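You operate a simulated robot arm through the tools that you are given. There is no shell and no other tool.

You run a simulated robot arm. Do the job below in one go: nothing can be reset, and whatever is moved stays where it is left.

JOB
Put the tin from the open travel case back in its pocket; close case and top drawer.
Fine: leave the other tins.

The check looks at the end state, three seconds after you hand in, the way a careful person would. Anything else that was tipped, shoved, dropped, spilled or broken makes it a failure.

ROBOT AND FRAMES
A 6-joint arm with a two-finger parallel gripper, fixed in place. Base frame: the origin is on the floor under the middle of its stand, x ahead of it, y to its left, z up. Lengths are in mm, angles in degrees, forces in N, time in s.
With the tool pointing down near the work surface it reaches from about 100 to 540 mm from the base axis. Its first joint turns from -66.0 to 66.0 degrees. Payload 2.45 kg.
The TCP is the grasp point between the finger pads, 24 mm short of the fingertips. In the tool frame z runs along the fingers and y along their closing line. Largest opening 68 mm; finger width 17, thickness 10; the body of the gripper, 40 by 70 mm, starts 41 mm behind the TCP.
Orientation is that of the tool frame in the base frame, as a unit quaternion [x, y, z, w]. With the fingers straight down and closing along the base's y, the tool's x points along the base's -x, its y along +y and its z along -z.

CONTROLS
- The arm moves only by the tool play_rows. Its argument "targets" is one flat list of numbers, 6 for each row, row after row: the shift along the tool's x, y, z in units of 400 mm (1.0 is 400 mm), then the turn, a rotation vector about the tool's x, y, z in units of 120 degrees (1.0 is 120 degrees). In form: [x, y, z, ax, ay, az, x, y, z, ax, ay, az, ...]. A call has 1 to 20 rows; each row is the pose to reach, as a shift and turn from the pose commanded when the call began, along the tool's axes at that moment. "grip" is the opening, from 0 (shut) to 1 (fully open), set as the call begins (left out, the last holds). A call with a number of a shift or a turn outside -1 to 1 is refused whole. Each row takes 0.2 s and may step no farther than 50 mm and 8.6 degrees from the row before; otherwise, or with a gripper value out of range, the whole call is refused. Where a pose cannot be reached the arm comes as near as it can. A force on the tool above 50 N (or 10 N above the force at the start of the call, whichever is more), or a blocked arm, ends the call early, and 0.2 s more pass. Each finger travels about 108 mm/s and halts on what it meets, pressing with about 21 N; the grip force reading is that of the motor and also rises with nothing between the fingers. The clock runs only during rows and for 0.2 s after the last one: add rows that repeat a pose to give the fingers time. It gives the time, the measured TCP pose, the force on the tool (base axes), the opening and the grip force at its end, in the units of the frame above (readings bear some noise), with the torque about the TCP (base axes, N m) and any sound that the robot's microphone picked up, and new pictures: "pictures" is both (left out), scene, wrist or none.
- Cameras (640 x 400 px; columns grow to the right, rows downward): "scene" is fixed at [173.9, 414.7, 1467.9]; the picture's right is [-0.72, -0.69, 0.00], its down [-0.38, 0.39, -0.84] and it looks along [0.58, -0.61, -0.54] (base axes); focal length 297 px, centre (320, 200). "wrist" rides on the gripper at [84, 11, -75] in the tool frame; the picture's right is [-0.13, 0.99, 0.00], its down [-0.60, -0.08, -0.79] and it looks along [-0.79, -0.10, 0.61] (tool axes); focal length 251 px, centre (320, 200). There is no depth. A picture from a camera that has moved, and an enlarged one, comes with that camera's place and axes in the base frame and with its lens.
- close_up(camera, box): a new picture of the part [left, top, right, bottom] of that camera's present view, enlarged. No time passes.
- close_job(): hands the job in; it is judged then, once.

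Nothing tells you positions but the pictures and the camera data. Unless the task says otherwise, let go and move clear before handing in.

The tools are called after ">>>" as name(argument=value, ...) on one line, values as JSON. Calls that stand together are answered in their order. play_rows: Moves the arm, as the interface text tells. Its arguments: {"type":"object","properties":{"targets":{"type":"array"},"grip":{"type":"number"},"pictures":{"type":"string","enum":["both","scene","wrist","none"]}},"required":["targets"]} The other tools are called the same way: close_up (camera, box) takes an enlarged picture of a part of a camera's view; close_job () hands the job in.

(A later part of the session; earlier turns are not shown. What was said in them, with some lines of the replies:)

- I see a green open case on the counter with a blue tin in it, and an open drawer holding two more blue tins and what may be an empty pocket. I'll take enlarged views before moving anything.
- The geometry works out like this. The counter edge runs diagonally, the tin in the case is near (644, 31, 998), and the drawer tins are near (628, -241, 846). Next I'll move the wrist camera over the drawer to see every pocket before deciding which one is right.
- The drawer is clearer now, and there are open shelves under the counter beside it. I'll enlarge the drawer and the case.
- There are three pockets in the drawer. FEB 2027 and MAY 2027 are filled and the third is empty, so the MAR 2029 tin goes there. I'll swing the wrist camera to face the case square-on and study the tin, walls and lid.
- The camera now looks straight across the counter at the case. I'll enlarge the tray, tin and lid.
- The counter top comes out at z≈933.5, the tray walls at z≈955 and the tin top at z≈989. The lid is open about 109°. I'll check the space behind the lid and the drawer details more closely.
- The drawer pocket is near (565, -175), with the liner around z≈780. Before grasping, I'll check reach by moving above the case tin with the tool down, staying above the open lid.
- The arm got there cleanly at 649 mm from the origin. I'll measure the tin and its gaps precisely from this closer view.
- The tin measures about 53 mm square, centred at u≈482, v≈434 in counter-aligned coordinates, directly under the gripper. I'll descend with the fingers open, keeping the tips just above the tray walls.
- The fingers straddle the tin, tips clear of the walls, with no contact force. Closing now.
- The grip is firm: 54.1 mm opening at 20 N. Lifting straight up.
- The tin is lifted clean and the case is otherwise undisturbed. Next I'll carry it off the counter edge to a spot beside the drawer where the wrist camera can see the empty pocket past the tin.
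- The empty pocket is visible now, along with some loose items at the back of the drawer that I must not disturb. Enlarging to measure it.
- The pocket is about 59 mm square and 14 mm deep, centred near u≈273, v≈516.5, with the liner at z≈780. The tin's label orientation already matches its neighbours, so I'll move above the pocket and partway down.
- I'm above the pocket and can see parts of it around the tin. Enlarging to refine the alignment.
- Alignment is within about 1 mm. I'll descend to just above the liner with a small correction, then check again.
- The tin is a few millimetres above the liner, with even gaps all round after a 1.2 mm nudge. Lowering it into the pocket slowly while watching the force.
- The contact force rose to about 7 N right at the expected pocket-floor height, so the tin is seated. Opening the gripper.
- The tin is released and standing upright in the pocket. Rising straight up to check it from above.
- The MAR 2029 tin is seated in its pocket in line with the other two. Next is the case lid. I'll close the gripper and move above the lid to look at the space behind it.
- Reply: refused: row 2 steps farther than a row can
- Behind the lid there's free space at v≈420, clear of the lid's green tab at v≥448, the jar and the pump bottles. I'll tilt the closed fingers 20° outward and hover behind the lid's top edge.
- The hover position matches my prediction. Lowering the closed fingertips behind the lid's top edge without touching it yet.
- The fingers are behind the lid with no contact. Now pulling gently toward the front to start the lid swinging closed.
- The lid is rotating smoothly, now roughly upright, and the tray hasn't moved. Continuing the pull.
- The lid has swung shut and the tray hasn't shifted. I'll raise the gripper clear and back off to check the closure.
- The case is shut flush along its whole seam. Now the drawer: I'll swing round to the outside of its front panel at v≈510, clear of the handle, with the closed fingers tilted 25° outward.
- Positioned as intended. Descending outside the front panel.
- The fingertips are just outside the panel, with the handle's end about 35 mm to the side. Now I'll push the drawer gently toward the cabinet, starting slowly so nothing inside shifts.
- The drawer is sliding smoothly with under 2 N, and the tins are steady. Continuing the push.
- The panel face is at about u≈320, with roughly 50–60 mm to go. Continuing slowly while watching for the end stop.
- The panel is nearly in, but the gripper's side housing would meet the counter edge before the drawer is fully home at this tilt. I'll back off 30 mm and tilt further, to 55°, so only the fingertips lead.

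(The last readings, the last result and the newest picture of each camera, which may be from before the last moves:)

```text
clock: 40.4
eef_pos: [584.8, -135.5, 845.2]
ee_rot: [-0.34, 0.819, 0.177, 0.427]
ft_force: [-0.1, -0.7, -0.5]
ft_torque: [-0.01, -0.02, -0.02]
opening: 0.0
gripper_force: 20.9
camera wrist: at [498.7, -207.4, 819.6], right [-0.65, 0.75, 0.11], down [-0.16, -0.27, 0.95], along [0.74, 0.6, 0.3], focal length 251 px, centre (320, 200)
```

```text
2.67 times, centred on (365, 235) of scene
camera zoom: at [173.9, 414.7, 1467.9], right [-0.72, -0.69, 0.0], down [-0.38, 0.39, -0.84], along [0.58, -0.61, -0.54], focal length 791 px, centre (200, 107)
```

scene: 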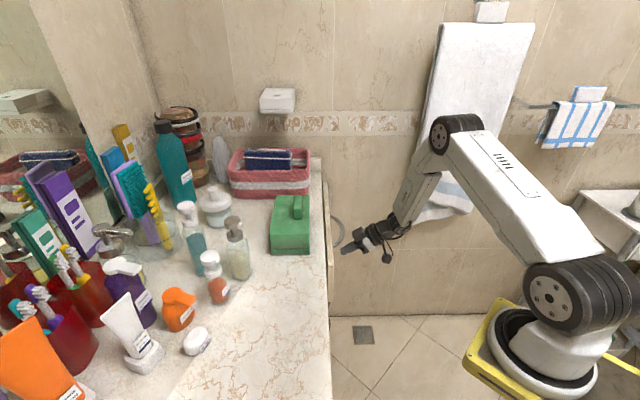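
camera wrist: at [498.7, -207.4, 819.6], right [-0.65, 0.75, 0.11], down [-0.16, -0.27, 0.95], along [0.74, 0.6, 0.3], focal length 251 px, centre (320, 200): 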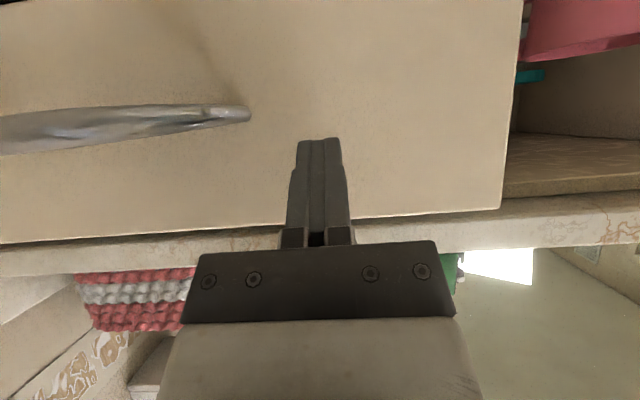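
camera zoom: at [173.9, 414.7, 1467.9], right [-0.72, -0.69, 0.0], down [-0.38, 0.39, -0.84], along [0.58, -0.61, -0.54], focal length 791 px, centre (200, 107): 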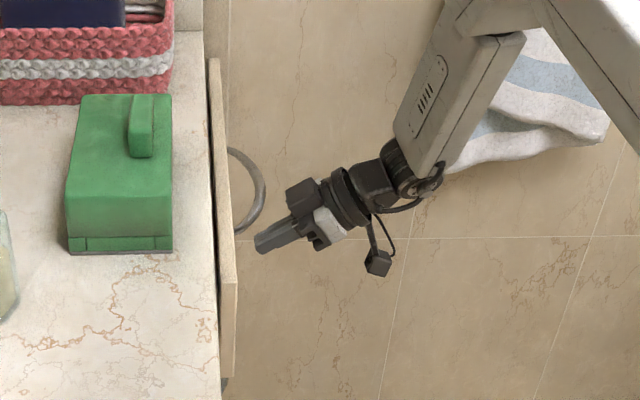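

The housing now trails well behind the fingertips. Pushing on with the tips.

>>> play_rows(targets=[-0.0143, 0, 0.0205, 0, 0, 0, -0.0258, 0, 0.0369, 0, 0, 0, -0.0315, 0, 0.0451, 0, 0, 0, -0.0358, 0, 0.0512, 0, 0, 0, -0.0402, 0, 0.0573, 0, 0, 0, -0.0445, 0, 0.0635, 0, 0, 0, -0.0488, 0, 0.0696, 0, 0, 0, -0.0516, 0, 0.0737, 0, 0, 0], pictures="both")

>>> close_up(camera="scene", box=[290, 160, 440, 310])

```text
clock: 42.2
eef_pos: [611.3, -110.4, 845.4]
ee_rot: [-0.339, 0.82, 0.175, 0.427]
ft_force: [-2.1, -2.4, 0.1]
ft_torque: [0.0, -0.02, 0.04]
opening: 0.1
gripper_force: 21.2
camera wrist: at [524.6, -181.9, 820.4], right [-0.65, 0.75, 0.11], down [-0.16, -0.27, 0.95], along [0.74, 0.6, 0.29], focal length 251 px, centre (320, 200)
```

scene: 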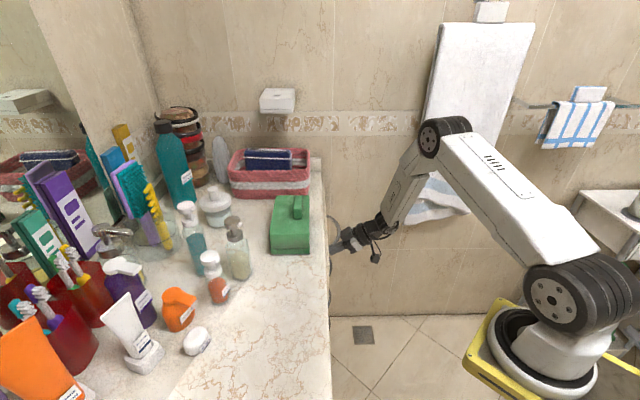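
wrist: 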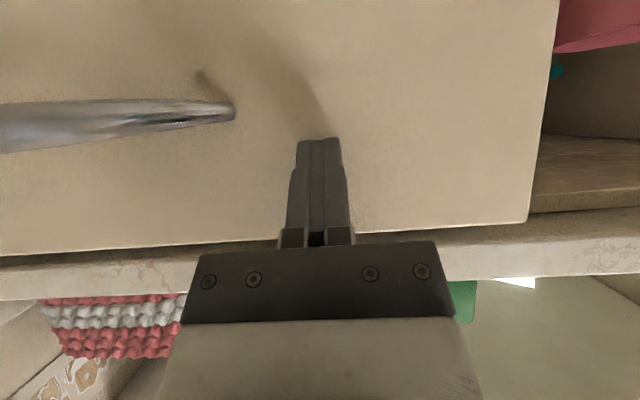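

```text
2.67 times, centred on (365, 235) of scene
camera zoom: at [173.8, 414.7, 1467.9], right [-0.72, -0.69, 0.0], down [-0.38, 0.39, -0.84], along [0.58, -0.61, -0.54], focal length 791 px, centre (200, 107)
```

zoom: 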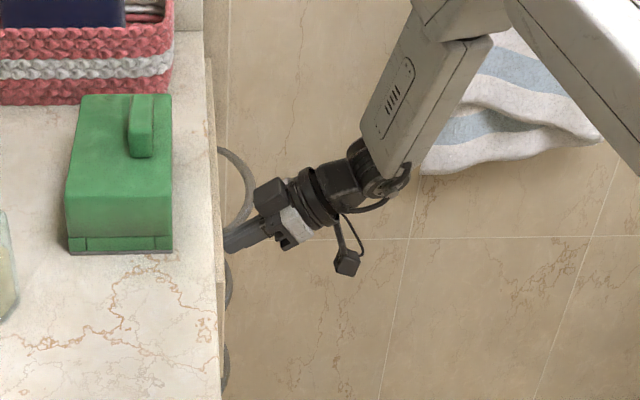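

>>> play_rows(targets=[-0.0043, 0, 0.0061, 0, 0, 0, -0.0086, 0, 0.0123, 0, 0, 0, -0.0129, 0, 0.0184, 0, 0, 0, -0.0172, 0, 0.0246, 0, 0, 0, -0.0215, 0, 0.0307, 0, 0, 0], pictures="both")

>>> close_up(camera="scene", box=[290, 160, 440, 310])

```text
clock: 43.4
eef_pos: [620.3, -100.3, 846.3]
ee_rot: [-0.34, 0.819, 0.177, 0.427]
ft_force: [-1.4, -1.2, 1.4]
ft_torque: [-0.04, -0.03, -0.02]
opening: 0.0
gripper_force: 20.9
camera wrist: at [534.8, -171.1, 819.9], right [-0.65, 0.75, 0.11], down [-0.16, -0.27, 0.95], along [0.74, 0.6, 0.29], focal length 251 px, centre (320, 200)
```

scene: 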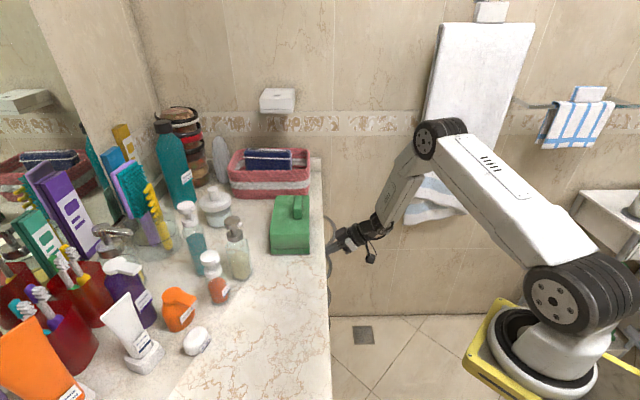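
wrist: 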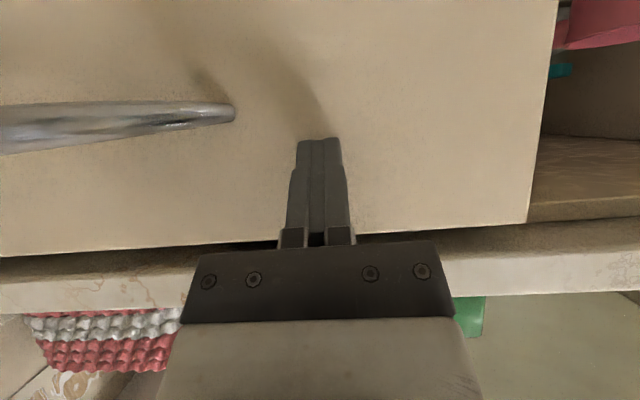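

```text
2.67 times, centred on (365, 235) of scene
camera zoom: at [173.8, 414.7, 1467.9], right [-0.72, -0.69, 0.0], down [-0.38, 0.39, -0.84], along [0.58, -0.61, -0.54], focal length 791 px, centre (200, 107)
```

zoom: 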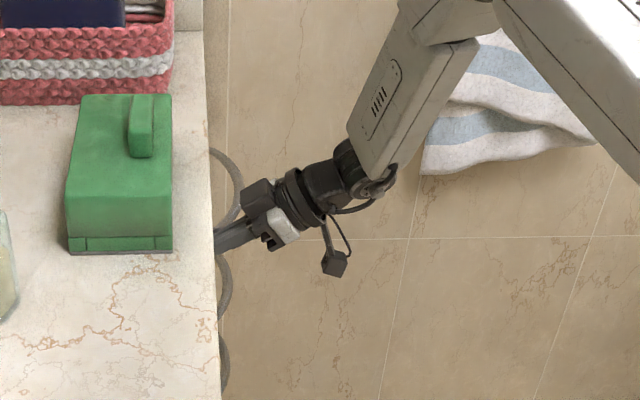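

The lower drawers' handles show the closed plane, and the top drawer has about 10 mm to go. Pushing on in small steps until it seats.

>>> play_rows(targets=[-0.0036, 0, 0.0051, 0, 0, 0, -0.0072, 0, 0.0102, 0, 0, 0, -0.0108, 0, 0.0154, 0, 0, 0, -0.0129, 0, 0.0184, 0, 0, 0, -0.0151, 0, 0.0215, 0, 0, 0], pictures="both")

>>> close_up(camera="scene", box=[290, 160, 440, 310])

```text
clock: 44.6
eef_pos: [627.4, -92.7, 844.0]
ee_rot: [-0.34, 0.819, 0.177, 0.427]
ft_force: [0.5, -0.1, 0.8]
ft_torque: [0.0, 0.04, 0.03]
opening: 0.1
gripper_force: 21.2
camera wrist: at [542.6, -163.8, 819.9], right [-0.65, 0.75, 0.11], down [-0.16, -0.27, 0.95], along [0.74, 0.6, 0.29], focal length 251 px, centre (320, 200)
```

scene: 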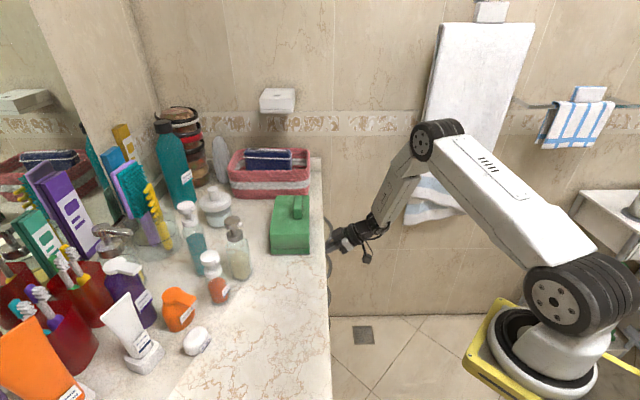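
wrist: 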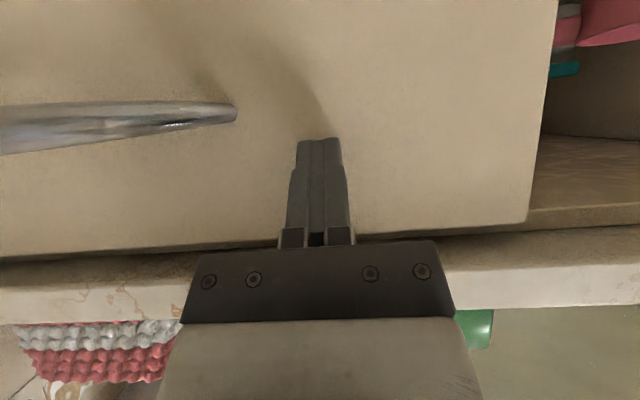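

```text
2.67 times, centred on (365, 235) of scene
camera zoom: at [173.9, 414.7, 1467.9], right [-0.72, -0.69, 0.0], down [-0.38, 0.39, -0.84], along [0.58, -0.61, -0.54], focal length 791 px, centre (200, 107)
```

zoom: 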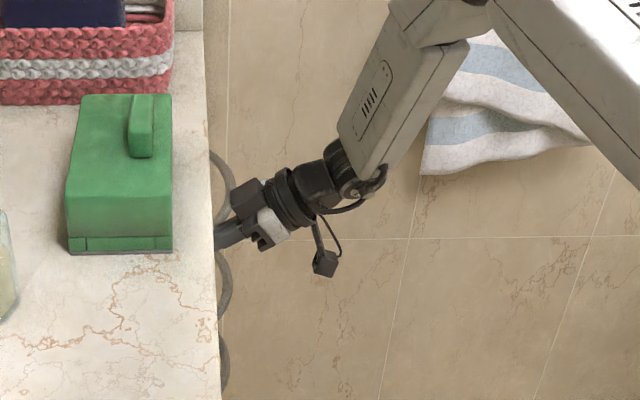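

>>> play_rows(targets=[-0.0022, 0, 0.0031, 0, 0, 0, -0.0043, 0, 0.0061, 0, 0, 0, -0.0065, 0, 0.0092, 0, 0, 0, -0.0086, 0, 0.0123, 0, 0, 0], pictures="both")

>>> close_up(camera="wrist", box=[430, 40, 640, 280])

>>> close_up(camera="scene", box=[310, 190, 370, 320])

```text
clock: 45.8
eef_pos: [629.1, -92.0, 844.7]
ee_rot: [-0.337, 0.821, 0.175, 0.425]
ft_force: [-8.1, -6.6, 3.7]
ft_torque: [0.04, -0.03, 0.05]
opening: 0.0
gripper_force: 21.3
stopped in row 4: the force on the tool passed its limit at 51 N (the readings are from after the stop); the commanded pose is now the measured one
camera wrist: at [543.7, -162.6, 819.5], right [-0.64, 0.76, 0.11], down [-0.16, -0.27, 0.95], along [0.75, 0.6, 0.29], focal length 251 px, centre (320, 200)
```

scene: 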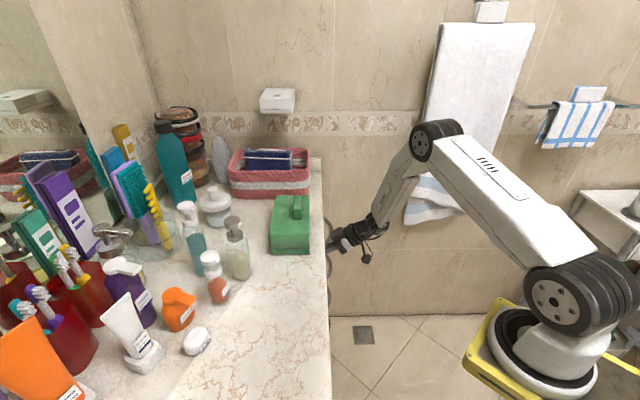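
wrist: 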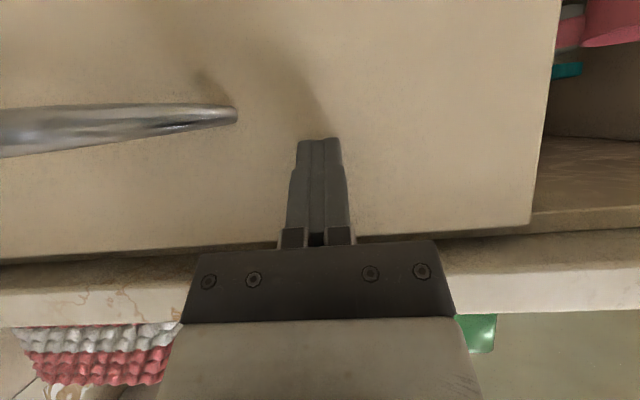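

```text
1.67 times, centred on (535, 160) of wrist
camera zoom: at [543.7, -162.6, 819.5], right [-0.64, 0.76, 0.11], down [-0.16, -0.27, 0.95], along [0.75, 0.6, 0.29], focal length 419 px, centre (-38, 267)
```

zoom: 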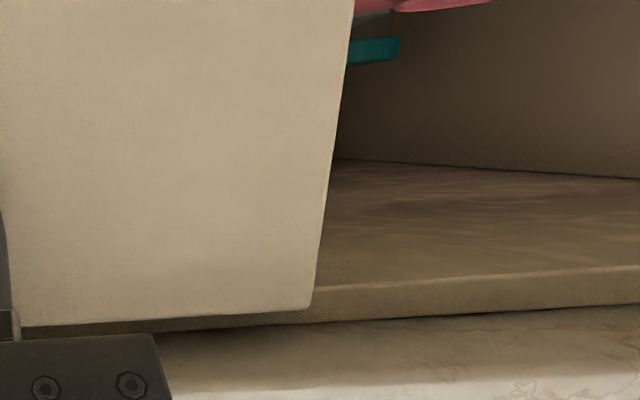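

```text
3.08 times, centred on (340, 255) of scene
camera zoom: at [173.6, 414.6, 1468.0], right [-0.72, -0.69, 0.0], down [-0.38, 0.39, -0.84], along [0.58, -0.61, -0.54], focal length 913 px, centre (258, 31)
```

zoom: 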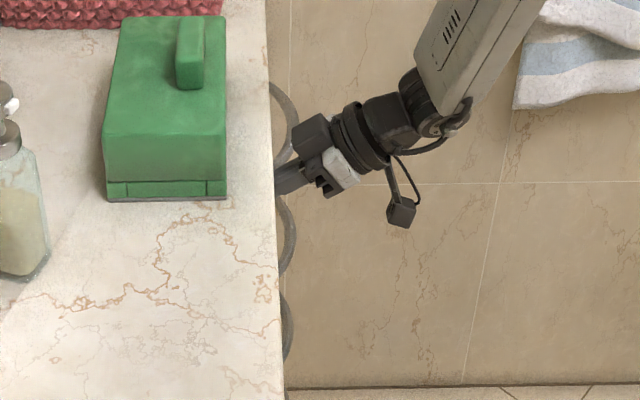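

The force spiked at the end stop, so the drawer has bottomed out, and its handle lines up with the closed drawers below. Backing straight off.

>>> play_rows(targets=[0.0072, 0, -0.0102, 0, 0, 0, 0.0287, 0, -0.041, 0, 0, 0, 0.0717, 0, -0.1024, 0, 0, 0, 0.1219, 0, -0.1741, 0, 0, 0, 0.172, 0, -0.2458, 0, 0, 0, 0.172, 0, -0.2458, 0, 0, 0], pictures="both")

>>> close_up(camera="scene", box=[310, 190, 370, 320])

>>> close_up(camera="wrist", box=[0, 0, 640, 260])

```text
clock: 47.1
eef_pos: [544.5, -173.3, 844.6]
ee_rot: [-0.338, 0.821, 0.176, 0.425]
ft_force: [-0.4, 0.3, -0.1]
ft_torque: [-0.02, 0.01, 0.01]
opening: 0.0
gripper_force: 21.3
camera wrist: at [458.9, -245.8, 819.7], right [-0.65, 0.76, 0.11], down [-0.16, -0.27, 0.95], along [0.75, 0.6, 0.29], focal length 251 px, centre (320, 200)
```

scene: 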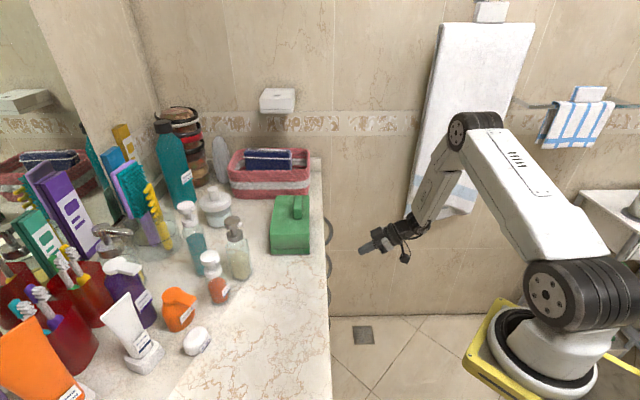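
wrist: 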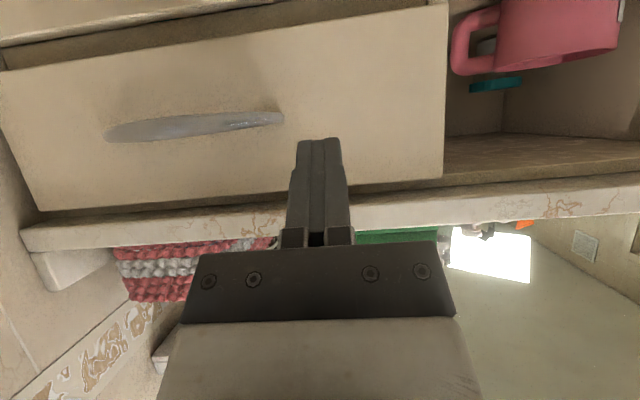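

```text
3.08 times, centred on (340, 255) of scene
camera zoom: at [173.9, 414.7, 1467.9], right [-0.72, -0.69, 0.0], down [-0.38, 0.39, -0.84], along [0.58, -0.61, -0.54], focal length 913 px, centre (258, 31)
```

zoom: 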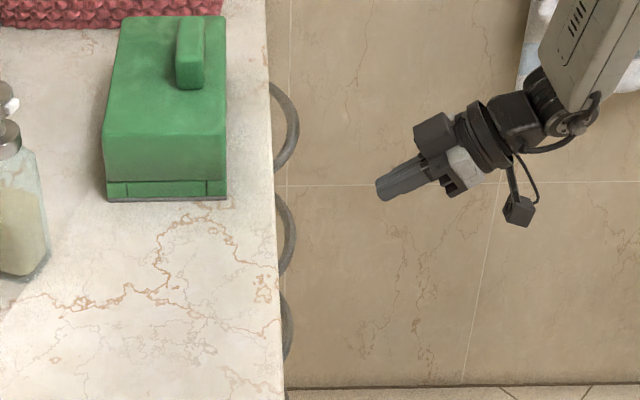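

```text
1.00 times, centred on (320, 130) of wrist (not enlarged: the box is as wide or as high as the picture)
camera zoom: at [458.9, -245.8, 819.7], right [-0.65, 0.76, 0.11], down [-0.16, -0.27, 0.95], along [0.75, 0.6, 0.29], focal length 251 px, centre (320, 270)
```

zoom: 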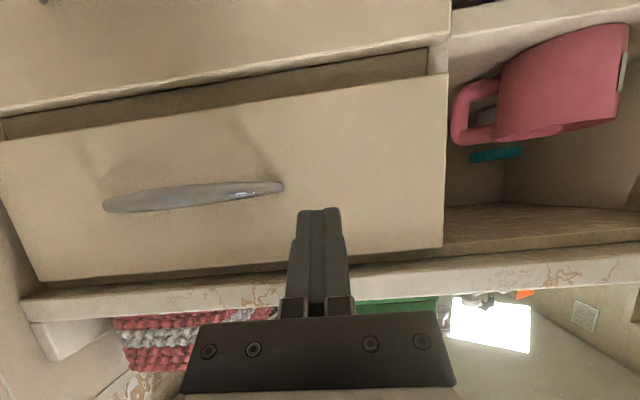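

The drawer front is flush and all three handles line up. I'll raise the arm, straighten it, and do a final overall check.

>>> play_rows(targets=[-0.0462, 0, -0.0585, 0, 0.0655, 0, -0.0924, 0, -0.1171, 0, 0.1309, 0, -0.1386, 0, -0.1756, 0, 0.1964, 0, -0.1849, 0, -0.2341, 0, 0.2619, 0, -0.2311, 0, -0.2926, 0, 0.3274, 0, -0.2773, 0, -0.3512, 0, 0.3928, 0, -0.3235, 0, -0.4097, 0, 0.4583, 0, -0.3235, 0, -0.4097, 0, 0.4583, 0], pictures="both")

>>> close_up(camera="scene", box=[160, 150, 340, 300])

>>> close_up(camera="wrist", box=[0, 0, 640, 250])

```text
clock: 49.0
eef_pos: [502.5, -218.5, 1045.8]
ee_rot: [-0.379, 0.925, 0.0, -0.003]
ft_force: [0.8, -0.1, -0.5]
ft_torque: [-0.01, -0.02, 0.01]
opening: 0.2
gripper_force: 21.0
camera wrist: at [435.7, -270.0, 1122.0], right [-0.61, 0.8, 0.0], down [0.49, 0.37, 0.79], along [0.63, 0.48, -0.61], focal length 251 px, centre (320, 200)
```

scene: 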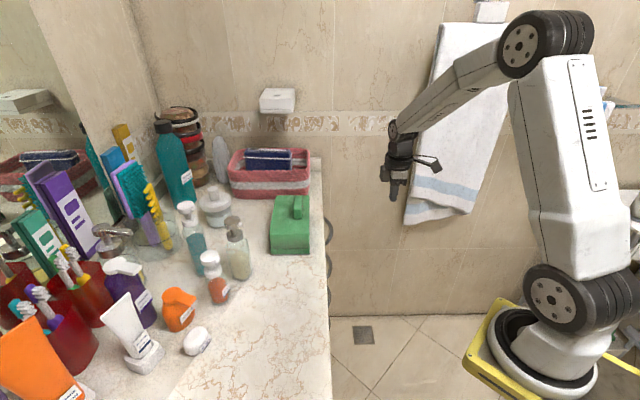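
wrist: 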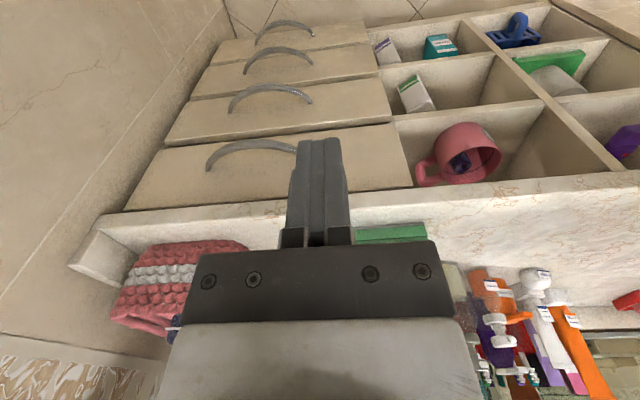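

```text
2.67 times, centred on (250, 225) of scene
camera zoom: at [173.8, 414.7, 1467.9], right [-0.72, -0.69, 0.0], down [-0.38, 0.39, -0.84], along [0.58, -0.61, -0.54], focal length 791 px, centre (507, 133)
```

zoom: 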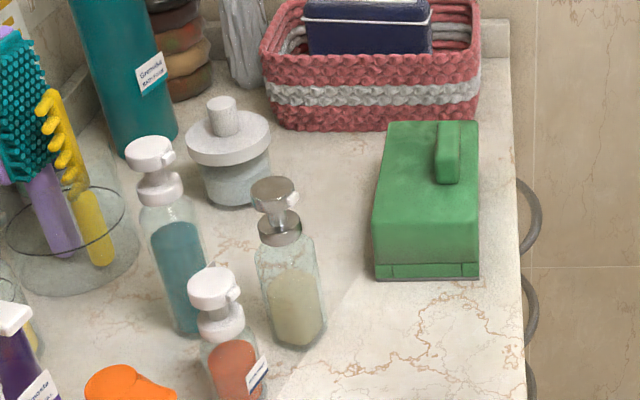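

```text
1.00 times, centred on (320, 125) of wrist (not enlarged: the box is as wide or as high as the picture)
camera zoom: at [435.7, -270.0, 1122.0], right [-0.61, 0.8, 0.0], down [0.49, 0.37, 0.79], along [0.63, 0.48, -0.61], focal length 251 px, centre (320, 275)
```

zoom: 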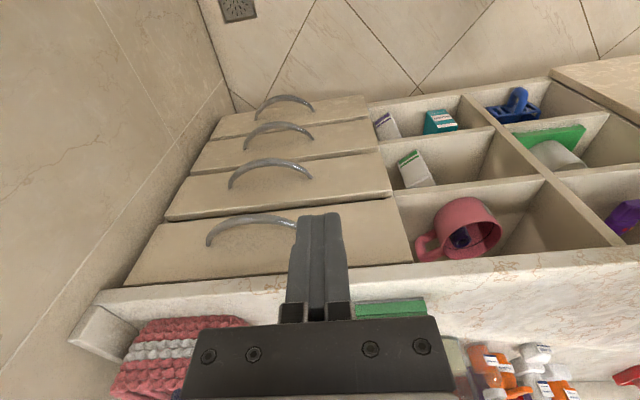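

Everything checks out. The tin went into its drawer pocket, the case is shut flush, and the top drawer sits level with the three closed drawers below it. The other items on the counter and shelves look undisturbed and the arm is clear, so I'm handing in.

>>> close_job()

```text
The job is handed in.
```

The job is done and handed in; the result of the check hasn't come back.

- **Tin:** the MAR 2029 tin is in the empty third pocket of the drawer, upright and lined up with the FEB 2027 and MAY 2027 tins. I didn't touch the other tins.
- **Case:** the lid is shut, with an even seam along the faces I could see.
- **Drawer:** the top drawer is pushed to its end stop, and its handle lines up with the closed drawers below. That last push briefly hit the 50 N force limit. It was moving very slowly by then, but I couldn't see inside the drawer afterwards.

Nothing on the counter or shelves looked moved in the final pictures, and the arm is clear.
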